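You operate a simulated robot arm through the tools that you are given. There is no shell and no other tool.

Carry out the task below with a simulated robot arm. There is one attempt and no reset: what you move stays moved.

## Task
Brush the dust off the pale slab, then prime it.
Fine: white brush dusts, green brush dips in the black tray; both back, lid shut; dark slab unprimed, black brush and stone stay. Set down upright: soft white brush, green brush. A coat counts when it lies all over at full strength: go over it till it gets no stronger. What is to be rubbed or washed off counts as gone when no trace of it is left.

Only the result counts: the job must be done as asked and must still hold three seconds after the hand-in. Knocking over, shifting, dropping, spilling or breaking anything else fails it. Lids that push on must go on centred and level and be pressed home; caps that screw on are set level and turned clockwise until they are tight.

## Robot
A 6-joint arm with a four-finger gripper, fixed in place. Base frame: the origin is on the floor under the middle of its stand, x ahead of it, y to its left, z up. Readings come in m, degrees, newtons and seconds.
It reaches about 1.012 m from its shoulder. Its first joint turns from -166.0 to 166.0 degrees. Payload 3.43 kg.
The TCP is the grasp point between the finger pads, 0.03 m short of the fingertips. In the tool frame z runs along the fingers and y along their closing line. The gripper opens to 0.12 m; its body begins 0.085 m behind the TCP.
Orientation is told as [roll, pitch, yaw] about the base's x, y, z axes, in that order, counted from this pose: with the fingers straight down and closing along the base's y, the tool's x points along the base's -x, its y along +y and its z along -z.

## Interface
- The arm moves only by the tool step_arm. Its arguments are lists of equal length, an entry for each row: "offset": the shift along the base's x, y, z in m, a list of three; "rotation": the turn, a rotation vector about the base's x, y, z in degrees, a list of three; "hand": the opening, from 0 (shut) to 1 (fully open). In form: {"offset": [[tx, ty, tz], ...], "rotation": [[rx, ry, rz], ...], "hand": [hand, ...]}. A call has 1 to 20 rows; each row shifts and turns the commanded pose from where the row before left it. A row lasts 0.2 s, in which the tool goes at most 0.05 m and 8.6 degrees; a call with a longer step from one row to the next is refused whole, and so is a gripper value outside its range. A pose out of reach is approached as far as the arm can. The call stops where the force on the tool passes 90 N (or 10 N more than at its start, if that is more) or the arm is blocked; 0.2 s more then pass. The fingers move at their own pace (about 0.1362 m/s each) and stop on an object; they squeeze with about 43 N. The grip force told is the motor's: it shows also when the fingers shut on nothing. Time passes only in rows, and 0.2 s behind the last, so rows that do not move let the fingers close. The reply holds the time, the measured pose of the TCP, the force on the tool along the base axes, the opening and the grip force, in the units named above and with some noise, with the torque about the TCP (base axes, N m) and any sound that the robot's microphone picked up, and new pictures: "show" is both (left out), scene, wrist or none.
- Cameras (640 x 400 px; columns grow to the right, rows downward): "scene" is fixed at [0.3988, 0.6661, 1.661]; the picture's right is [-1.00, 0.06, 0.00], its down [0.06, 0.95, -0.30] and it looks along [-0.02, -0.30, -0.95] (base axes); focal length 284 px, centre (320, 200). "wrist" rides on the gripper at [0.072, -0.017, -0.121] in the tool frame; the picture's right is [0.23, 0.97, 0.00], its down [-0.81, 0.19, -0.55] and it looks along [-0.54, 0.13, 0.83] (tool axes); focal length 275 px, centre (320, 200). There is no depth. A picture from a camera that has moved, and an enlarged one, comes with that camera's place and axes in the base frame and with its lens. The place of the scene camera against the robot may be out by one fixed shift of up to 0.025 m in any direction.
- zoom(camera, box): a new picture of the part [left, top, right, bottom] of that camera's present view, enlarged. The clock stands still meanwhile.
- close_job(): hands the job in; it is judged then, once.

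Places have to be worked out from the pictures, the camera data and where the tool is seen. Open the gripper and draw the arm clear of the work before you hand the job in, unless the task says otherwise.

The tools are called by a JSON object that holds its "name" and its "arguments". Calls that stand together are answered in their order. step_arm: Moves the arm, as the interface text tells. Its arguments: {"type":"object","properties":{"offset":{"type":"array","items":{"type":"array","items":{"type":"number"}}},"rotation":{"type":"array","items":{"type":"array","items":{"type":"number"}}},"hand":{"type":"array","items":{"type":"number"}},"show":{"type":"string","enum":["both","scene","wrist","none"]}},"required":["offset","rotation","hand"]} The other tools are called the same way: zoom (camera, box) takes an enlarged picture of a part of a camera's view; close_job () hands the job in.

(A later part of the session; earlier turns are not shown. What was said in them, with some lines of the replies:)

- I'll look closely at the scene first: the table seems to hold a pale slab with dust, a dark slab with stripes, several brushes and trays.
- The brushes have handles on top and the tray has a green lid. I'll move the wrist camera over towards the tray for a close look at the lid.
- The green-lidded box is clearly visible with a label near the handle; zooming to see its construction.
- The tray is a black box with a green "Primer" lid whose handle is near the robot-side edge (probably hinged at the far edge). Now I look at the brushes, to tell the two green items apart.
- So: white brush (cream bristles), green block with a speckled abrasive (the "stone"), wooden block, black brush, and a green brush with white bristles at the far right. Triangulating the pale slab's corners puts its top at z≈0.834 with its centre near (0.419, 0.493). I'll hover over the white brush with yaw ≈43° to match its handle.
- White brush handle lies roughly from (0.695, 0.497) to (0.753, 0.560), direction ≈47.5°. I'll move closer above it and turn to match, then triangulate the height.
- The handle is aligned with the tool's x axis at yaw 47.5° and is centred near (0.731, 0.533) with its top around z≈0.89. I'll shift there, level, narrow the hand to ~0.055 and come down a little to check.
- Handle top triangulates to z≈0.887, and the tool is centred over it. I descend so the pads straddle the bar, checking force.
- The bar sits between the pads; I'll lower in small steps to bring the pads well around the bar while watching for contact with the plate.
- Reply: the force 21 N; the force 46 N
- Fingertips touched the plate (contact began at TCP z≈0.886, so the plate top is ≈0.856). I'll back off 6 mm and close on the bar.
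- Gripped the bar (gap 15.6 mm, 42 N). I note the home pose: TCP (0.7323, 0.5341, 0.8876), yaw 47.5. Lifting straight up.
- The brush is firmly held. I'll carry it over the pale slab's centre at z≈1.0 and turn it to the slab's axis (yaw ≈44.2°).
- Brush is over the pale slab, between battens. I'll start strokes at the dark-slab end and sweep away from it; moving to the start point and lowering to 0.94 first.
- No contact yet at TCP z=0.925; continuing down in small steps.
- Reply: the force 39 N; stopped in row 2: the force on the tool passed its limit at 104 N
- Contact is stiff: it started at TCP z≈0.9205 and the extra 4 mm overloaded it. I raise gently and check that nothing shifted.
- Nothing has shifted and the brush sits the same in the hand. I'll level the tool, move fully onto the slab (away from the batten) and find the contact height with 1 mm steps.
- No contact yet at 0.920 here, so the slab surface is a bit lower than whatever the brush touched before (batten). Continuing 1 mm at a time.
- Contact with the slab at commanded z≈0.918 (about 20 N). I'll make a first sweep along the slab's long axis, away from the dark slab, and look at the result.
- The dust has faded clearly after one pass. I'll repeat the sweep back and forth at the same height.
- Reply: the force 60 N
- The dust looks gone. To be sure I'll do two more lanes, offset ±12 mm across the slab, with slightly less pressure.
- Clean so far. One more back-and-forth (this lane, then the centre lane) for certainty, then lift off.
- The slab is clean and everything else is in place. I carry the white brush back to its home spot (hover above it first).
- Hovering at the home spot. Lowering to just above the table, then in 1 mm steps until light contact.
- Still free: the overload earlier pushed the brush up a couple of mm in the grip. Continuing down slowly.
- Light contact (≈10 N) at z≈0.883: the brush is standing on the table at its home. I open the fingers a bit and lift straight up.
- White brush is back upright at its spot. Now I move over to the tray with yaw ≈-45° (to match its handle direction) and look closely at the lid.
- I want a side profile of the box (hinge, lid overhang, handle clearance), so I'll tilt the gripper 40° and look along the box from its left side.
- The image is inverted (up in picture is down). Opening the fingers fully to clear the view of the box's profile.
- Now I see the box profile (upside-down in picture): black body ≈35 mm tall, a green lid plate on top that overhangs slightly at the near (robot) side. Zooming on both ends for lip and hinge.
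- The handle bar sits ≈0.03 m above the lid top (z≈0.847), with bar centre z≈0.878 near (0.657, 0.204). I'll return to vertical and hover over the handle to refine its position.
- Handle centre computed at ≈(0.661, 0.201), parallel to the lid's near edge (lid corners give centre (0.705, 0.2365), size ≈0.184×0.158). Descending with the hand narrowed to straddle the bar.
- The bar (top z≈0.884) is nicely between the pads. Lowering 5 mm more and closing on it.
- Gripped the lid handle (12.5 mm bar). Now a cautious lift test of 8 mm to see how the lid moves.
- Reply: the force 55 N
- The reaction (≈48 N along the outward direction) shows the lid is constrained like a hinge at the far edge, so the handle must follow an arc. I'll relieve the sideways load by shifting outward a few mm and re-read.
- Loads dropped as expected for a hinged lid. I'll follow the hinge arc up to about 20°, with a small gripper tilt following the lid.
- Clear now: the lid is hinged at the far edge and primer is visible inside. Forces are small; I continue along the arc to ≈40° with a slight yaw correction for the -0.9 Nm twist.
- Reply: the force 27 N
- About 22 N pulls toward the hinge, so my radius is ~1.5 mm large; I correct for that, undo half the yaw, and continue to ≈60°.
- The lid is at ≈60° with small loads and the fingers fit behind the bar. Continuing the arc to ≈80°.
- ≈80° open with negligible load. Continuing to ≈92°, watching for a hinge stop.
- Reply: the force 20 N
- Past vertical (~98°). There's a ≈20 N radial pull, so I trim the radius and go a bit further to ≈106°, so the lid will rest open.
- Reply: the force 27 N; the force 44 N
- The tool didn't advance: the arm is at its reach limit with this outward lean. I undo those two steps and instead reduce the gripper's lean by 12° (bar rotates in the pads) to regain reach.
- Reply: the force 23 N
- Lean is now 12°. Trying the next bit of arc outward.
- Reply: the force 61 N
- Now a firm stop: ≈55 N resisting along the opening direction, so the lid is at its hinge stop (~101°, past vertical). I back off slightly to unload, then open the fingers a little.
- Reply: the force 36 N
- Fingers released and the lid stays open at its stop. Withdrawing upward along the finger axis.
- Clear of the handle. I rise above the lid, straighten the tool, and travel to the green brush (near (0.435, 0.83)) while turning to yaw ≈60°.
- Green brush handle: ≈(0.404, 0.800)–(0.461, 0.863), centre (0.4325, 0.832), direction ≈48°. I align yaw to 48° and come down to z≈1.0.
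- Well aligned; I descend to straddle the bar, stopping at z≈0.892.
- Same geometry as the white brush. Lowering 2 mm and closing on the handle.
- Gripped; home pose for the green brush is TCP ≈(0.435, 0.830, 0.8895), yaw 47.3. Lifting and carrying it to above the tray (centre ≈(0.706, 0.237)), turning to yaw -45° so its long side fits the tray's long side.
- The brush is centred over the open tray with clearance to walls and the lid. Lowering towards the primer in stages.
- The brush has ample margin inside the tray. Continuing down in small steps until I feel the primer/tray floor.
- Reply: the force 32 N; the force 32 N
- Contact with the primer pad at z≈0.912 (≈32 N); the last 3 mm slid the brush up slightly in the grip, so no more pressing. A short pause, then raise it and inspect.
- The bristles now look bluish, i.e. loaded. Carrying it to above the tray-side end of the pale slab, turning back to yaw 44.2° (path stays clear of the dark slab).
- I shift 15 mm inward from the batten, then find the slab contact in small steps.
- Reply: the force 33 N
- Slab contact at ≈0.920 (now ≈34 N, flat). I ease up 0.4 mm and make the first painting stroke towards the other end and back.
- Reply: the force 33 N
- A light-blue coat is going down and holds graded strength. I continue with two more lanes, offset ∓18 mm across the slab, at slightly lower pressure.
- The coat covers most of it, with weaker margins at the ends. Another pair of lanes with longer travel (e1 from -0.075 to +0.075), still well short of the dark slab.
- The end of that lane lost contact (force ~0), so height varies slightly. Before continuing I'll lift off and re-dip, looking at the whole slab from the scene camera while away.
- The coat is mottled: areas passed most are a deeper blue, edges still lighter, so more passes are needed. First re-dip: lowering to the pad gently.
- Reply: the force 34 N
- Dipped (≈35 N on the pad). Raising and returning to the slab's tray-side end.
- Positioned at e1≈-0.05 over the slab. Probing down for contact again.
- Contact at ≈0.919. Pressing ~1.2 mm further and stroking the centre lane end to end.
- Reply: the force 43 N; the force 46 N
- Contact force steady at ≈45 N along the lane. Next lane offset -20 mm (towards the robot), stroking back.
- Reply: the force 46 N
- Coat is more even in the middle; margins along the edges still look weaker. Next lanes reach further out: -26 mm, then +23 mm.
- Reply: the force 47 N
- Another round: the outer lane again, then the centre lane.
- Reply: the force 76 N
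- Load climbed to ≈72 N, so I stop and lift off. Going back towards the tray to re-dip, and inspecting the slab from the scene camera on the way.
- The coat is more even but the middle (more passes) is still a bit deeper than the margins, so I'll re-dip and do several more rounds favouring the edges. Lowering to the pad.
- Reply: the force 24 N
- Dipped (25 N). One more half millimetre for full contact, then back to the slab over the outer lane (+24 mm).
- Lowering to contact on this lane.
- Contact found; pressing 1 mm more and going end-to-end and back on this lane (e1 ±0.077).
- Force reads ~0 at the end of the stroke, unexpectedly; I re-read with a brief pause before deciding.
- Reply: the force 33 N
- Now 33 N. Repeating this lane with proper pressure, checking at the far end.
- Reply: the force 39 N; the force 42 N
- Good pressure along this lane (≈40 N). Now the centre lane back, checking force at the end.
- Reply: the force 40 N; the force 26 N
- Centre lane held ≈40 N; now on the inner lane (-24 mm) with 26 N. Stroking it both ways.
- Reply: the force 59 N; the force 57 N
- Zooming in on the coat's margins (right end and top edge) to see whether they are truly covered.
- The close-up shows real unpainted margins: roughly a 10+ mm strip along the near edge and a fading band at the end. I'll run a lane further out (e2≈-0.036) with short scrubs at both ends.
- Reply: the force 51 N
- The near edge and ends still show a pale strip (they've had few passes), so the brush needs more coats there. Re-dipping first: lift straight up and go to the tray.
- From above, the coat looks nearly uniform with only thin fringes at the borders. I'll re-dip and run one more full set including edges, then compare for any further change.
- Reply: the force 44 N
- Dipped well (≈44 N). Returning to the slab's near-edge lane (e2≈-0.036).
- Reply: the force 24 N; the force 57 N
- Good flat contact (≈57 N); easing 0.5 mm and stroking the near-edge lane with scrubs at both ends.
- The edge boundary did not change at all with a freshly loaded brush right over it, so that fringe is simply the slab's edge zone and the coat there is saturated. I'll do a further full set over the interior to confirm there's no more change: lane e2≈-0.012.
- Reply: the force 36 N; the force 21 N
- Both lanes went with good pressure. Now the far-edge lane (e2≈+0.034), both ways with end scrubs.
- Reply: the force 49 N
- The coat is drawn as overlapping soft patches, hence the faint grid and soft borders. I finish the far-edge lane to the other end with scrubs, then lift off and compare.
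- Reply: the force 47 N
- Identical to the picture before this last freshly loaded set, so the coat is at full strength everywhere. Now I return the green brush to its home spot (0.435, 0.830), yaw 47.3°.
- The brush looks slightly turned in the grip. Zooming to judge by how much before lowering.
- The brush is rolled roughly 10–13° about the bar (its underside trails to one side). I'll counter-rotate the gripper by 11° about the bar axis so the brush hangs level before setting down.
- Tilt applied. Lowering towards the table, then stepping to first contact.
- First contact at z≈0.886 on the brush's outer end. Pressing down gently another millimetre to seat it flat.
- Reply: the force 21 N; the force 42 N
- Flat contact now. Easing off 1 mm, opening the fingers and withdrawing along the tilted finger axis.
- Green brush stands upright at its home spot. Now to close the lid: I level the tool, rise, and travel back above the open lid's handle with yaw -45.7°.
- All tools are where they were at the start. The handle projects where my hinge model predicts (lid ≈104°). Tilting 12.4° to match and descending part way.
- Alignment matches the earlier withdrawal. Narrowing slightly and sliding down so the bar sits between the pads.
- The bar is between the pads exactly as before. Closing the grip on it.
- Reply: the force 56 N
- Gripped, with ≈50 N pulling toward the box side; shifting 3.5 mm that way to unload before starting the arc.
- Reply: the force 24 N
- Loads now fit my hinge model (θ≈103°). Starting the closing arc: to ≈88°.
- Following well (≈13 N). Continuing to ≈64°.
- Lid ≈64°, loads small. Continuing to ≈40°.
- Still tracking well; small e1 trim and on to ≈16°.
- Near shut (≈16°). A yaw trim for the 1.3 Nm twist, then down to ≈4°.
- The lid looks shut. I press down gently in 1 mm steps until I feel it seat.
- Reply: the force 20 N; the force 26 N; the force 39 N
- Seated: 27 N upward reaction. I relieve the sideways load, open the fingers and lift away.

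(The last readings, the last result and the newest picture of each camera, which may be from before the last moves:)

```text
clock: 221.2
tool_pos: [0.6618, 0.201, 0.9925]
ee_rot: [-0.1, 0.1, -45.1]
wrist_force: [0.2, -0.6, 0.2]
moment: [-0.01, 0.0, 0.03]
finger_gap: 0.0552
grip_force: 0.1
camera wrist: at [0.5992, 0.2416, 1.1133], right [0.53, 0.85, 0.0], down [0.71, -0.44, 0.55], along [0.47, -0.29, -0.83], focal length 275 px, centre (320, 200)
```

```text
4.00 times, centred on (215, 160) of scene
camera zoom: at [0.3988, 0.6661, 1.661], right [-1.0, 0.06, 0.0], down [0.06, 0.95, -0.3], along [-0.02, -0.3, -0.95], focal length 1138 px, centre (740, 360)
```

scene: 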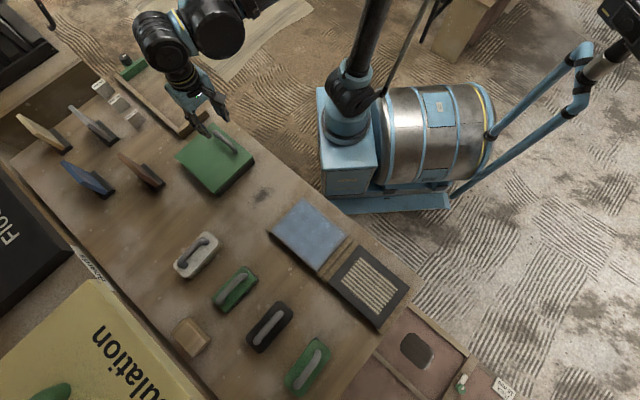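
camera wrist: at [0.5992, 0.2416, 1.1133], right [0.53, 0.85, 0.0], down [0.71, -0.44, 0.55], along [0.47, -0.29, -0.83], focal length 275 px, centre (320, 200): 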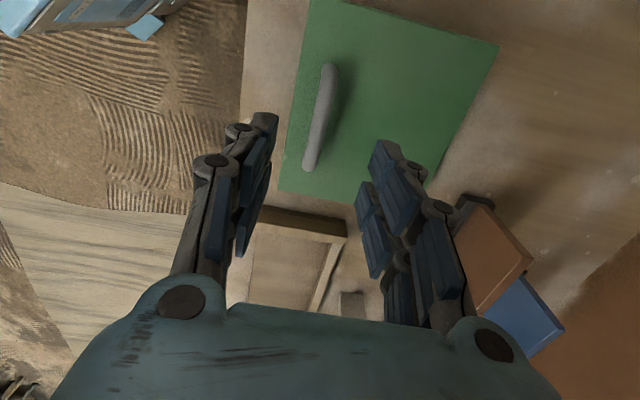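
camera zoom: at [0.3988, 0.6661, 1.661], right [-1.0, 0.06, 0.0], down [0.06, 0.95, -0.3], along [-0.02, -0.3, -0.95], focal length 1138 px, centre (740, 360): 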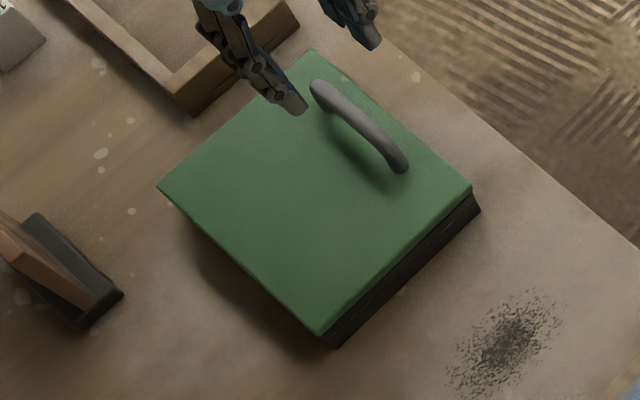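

The lid is shut exactly as at the start. Before handing in, I'll look at the whole slab up close with the empty, open hand to make sure the coat is complete.

{"name": "step_arm", "arguments": {"offset": [[0, 0, 0.04], [0, 0, 0.04], [-0.0292, 0.0125, 0.0007], [-0.0292, 0.0125, 0.0007], [-0.0292, 0.0125, 0.0007], [-0.0292, 0.0125, 0.0007], [-0.0292, 0.0125, 0.0007], [-0.0292, 0.0125, 0.0007], [-0.0292, 0.0125, 0.0007], [-0.0292, 0.0125, 0.0007], [-0.0292, 0.0125, 0.0007], [-0.0292, 0.0125, 0.0007], [-0.0292, 0.0125, 0.0007], [0, 0, 0]], "rotation": [[0, 0, 0], [0, 0, 0], [0, 0, 8.1], [0, 0, 8.1], [0, 0, 8.1], [0, 0, 8.1], [0, 0, 8.1], [0, 0, 8.1], [0, 0, 8.1], [0, 0, 8.1], [0, 0, 8.1], [0, 0, 8.1], [0, 0, 8.1], [0, 0, 0]], "hand": [0.46, 0.46, 1, 1, 1, 1, 1, 1, 1, 1, 1, 1, 1, 1]}}

{"name": "zoom", "arguments": {"camera": "wrist", "box": [200, 60, 480, 260]}}

```text
clock: 224.2
tool_pos: [0.3398, 0.3405, 1.0803]
ee_rot: [0.0, 0.1, 44.2]
wrist_force: [0.6, -0.3, -0.9]
moment: [0.0, -0.01, -0.04]
finger_gap: 0.1196
grip_force: 0.0
camera wrist: at [0.3003, 0.2789, 1.2011], right [-0.84, 0.54, 0.0], down [0.45, 0.7, 0.55], along [0.3, 0.47, -0.83], focal length 275 px, centre (320, 200)
```

scene: 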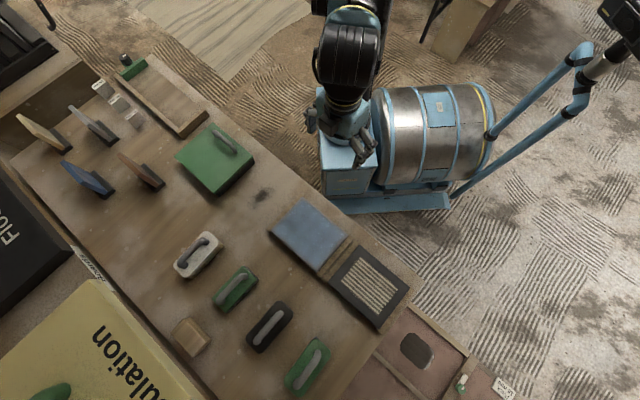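
wrist: 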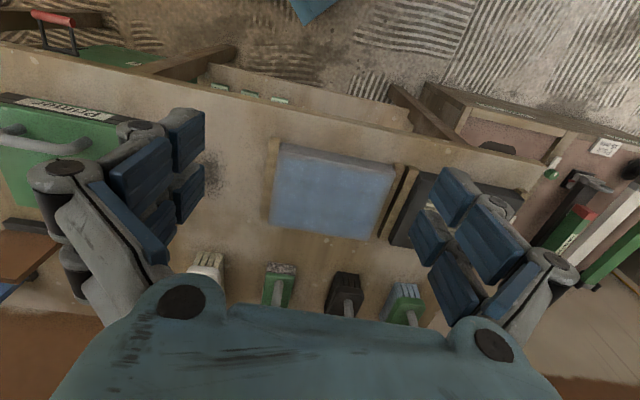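

```text
2.00 times, centred on (340, 160) of wrist
camera zoom: at [0.3003, 0.2789, 1.2011], right [-0.84, 0.54, 0.0], down [0.45, 0.7, 0.55], along [0.3, 0.47, -0.83], focal length 551 px, centre (280, 280)
```

zoom: 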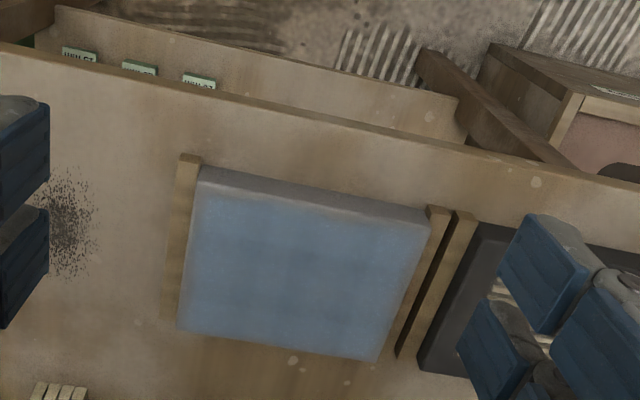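

{"name": "zoom", "arguments": {"camera": "wrist", "box": [255, 130, 415, 245]}}

{"name": "zoom", "arguments": {"camera": "scene", "box": [260, 190, 360, 275]}}

{"name": "zoom", "arguments": {"camera": "scene", "box": [160, 180, 420, 400]}}

```text
3.48 times, centred on (335, 188) of wrist
camera zoom: at [0.3003, 0.2789, 1.2011], right [-0.84, 0.54, 0.0], down [0.45, 0.7, 0.55], along [0.3, 0.47, -0.83], focal length 958 px, centre (268, 244)
```

zoom: 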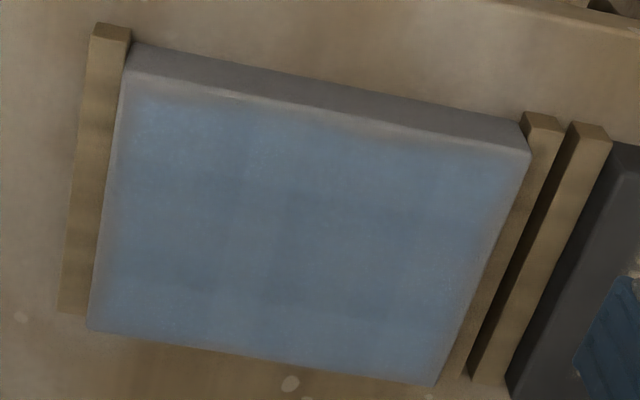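

```text
4.71 times, centred on (310, 232) of scene
camera zoom: at [0.3988, 0.6661, 1.661], right [-1.0, 0.06, 0.0], down [0.06, 0.95, -0.3], along [-0.02, -0.3, -0.95], focal length 1338 px, centre (367, 47)
```

zoom: 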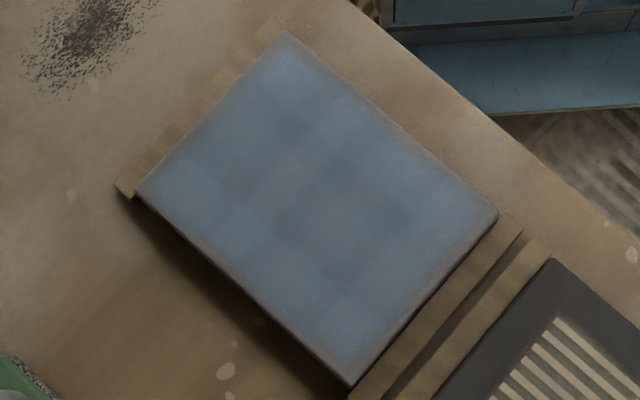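

```text
1.82 times, centred on (290, 290) of scene
camera zoom: at [0.3988, 0.6661, 1.661], right [-1.0, 0.06, 0.0], down [0.06, 0.95, -0.3], along [-0.02, -0.3, -0.95], focal length 517 px, centre (374, 36)
```

zoom: 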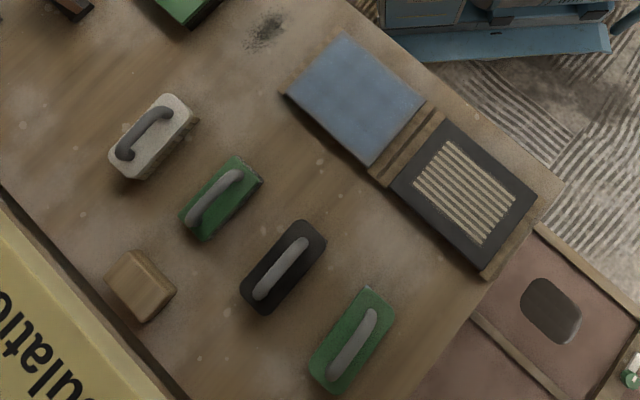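

Everything checks out: uniform coat, dark slab untouched, lid shut, both brushes upright at home, other items unmoved. I'll draw the open hand up and clear, then hand in.

{"name": "step_arm", "arguments": {"offset": [[-0.01, -0.01, 0.04], [-0.01, -0.01, 0.04], [-0.01, -0.01, 0.04], [0, 0, 0], [0, 0, 0]], "rotation": [[0, 0, 0], [0, 0, 0], [0, 0, 0], [0, 0, 0], [0, 0, 0]], "hand": [1, 1, 1, 1, 1], "show": "scene"}}

```text
clock: 225.4
tool_pos: [0.3117, 0.3084, 1.2009]
ee_rot: [0.1, 0.1, 44.1]
wrist_force: [0.0, 0.0, 0.2]
moment: [-0.02, -0.03, -0.01]
finger_gap: 0.1201
grip_force: 0.0
```

scene: 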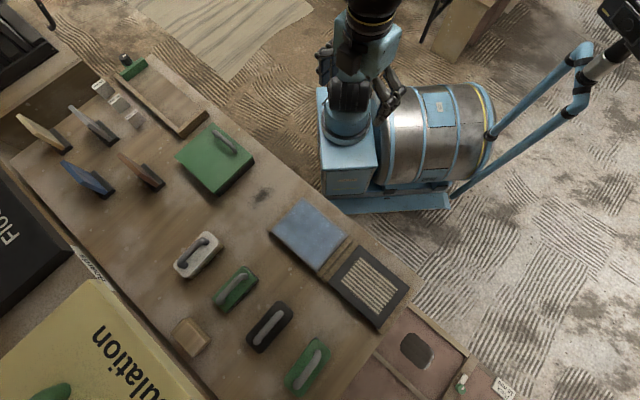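

The arm is clear with the hand open, and the scene is in its final state. Handing the job in.

{"name": "close_job", "arguments": {}}

```text
The job is handed in.
```

I dusted and primed the pale slab and handed the job in. The tool gave no verdict, so what follows is what the pictures showed at the end.

- **Dusting:** I swept the slab with the white brush until no dust showed, then gave it a few extra passes. I set the brush back upright where it started.
- **Priming:** I dipped the green brush four times and went over the whole slab in overlapping lanes. The last full set with a fresh dip made no visible difference. The coat fades softly along all four edges. A freshly loaded pass over the near edge didn't change that, so I took it as how the edge is drawn rather than a gap.
- **Green brush:** I set it back upright, about 6 mm from where it started, because it had slipped a little in the grip.
- **Lid:** I opened it on its hinge by the handle. I closed it the same way and pressed it down until it seated.
- **Everything else:** The dark slab shows no primer, and the black brush, the stone block and the other items look unmoved.

Early on, one press of the white brush on the slab hit about 104 N and the arm stopped itself. I checked straight away: the slab had not moved, and the brush had only slid a few millimetres in the grip.
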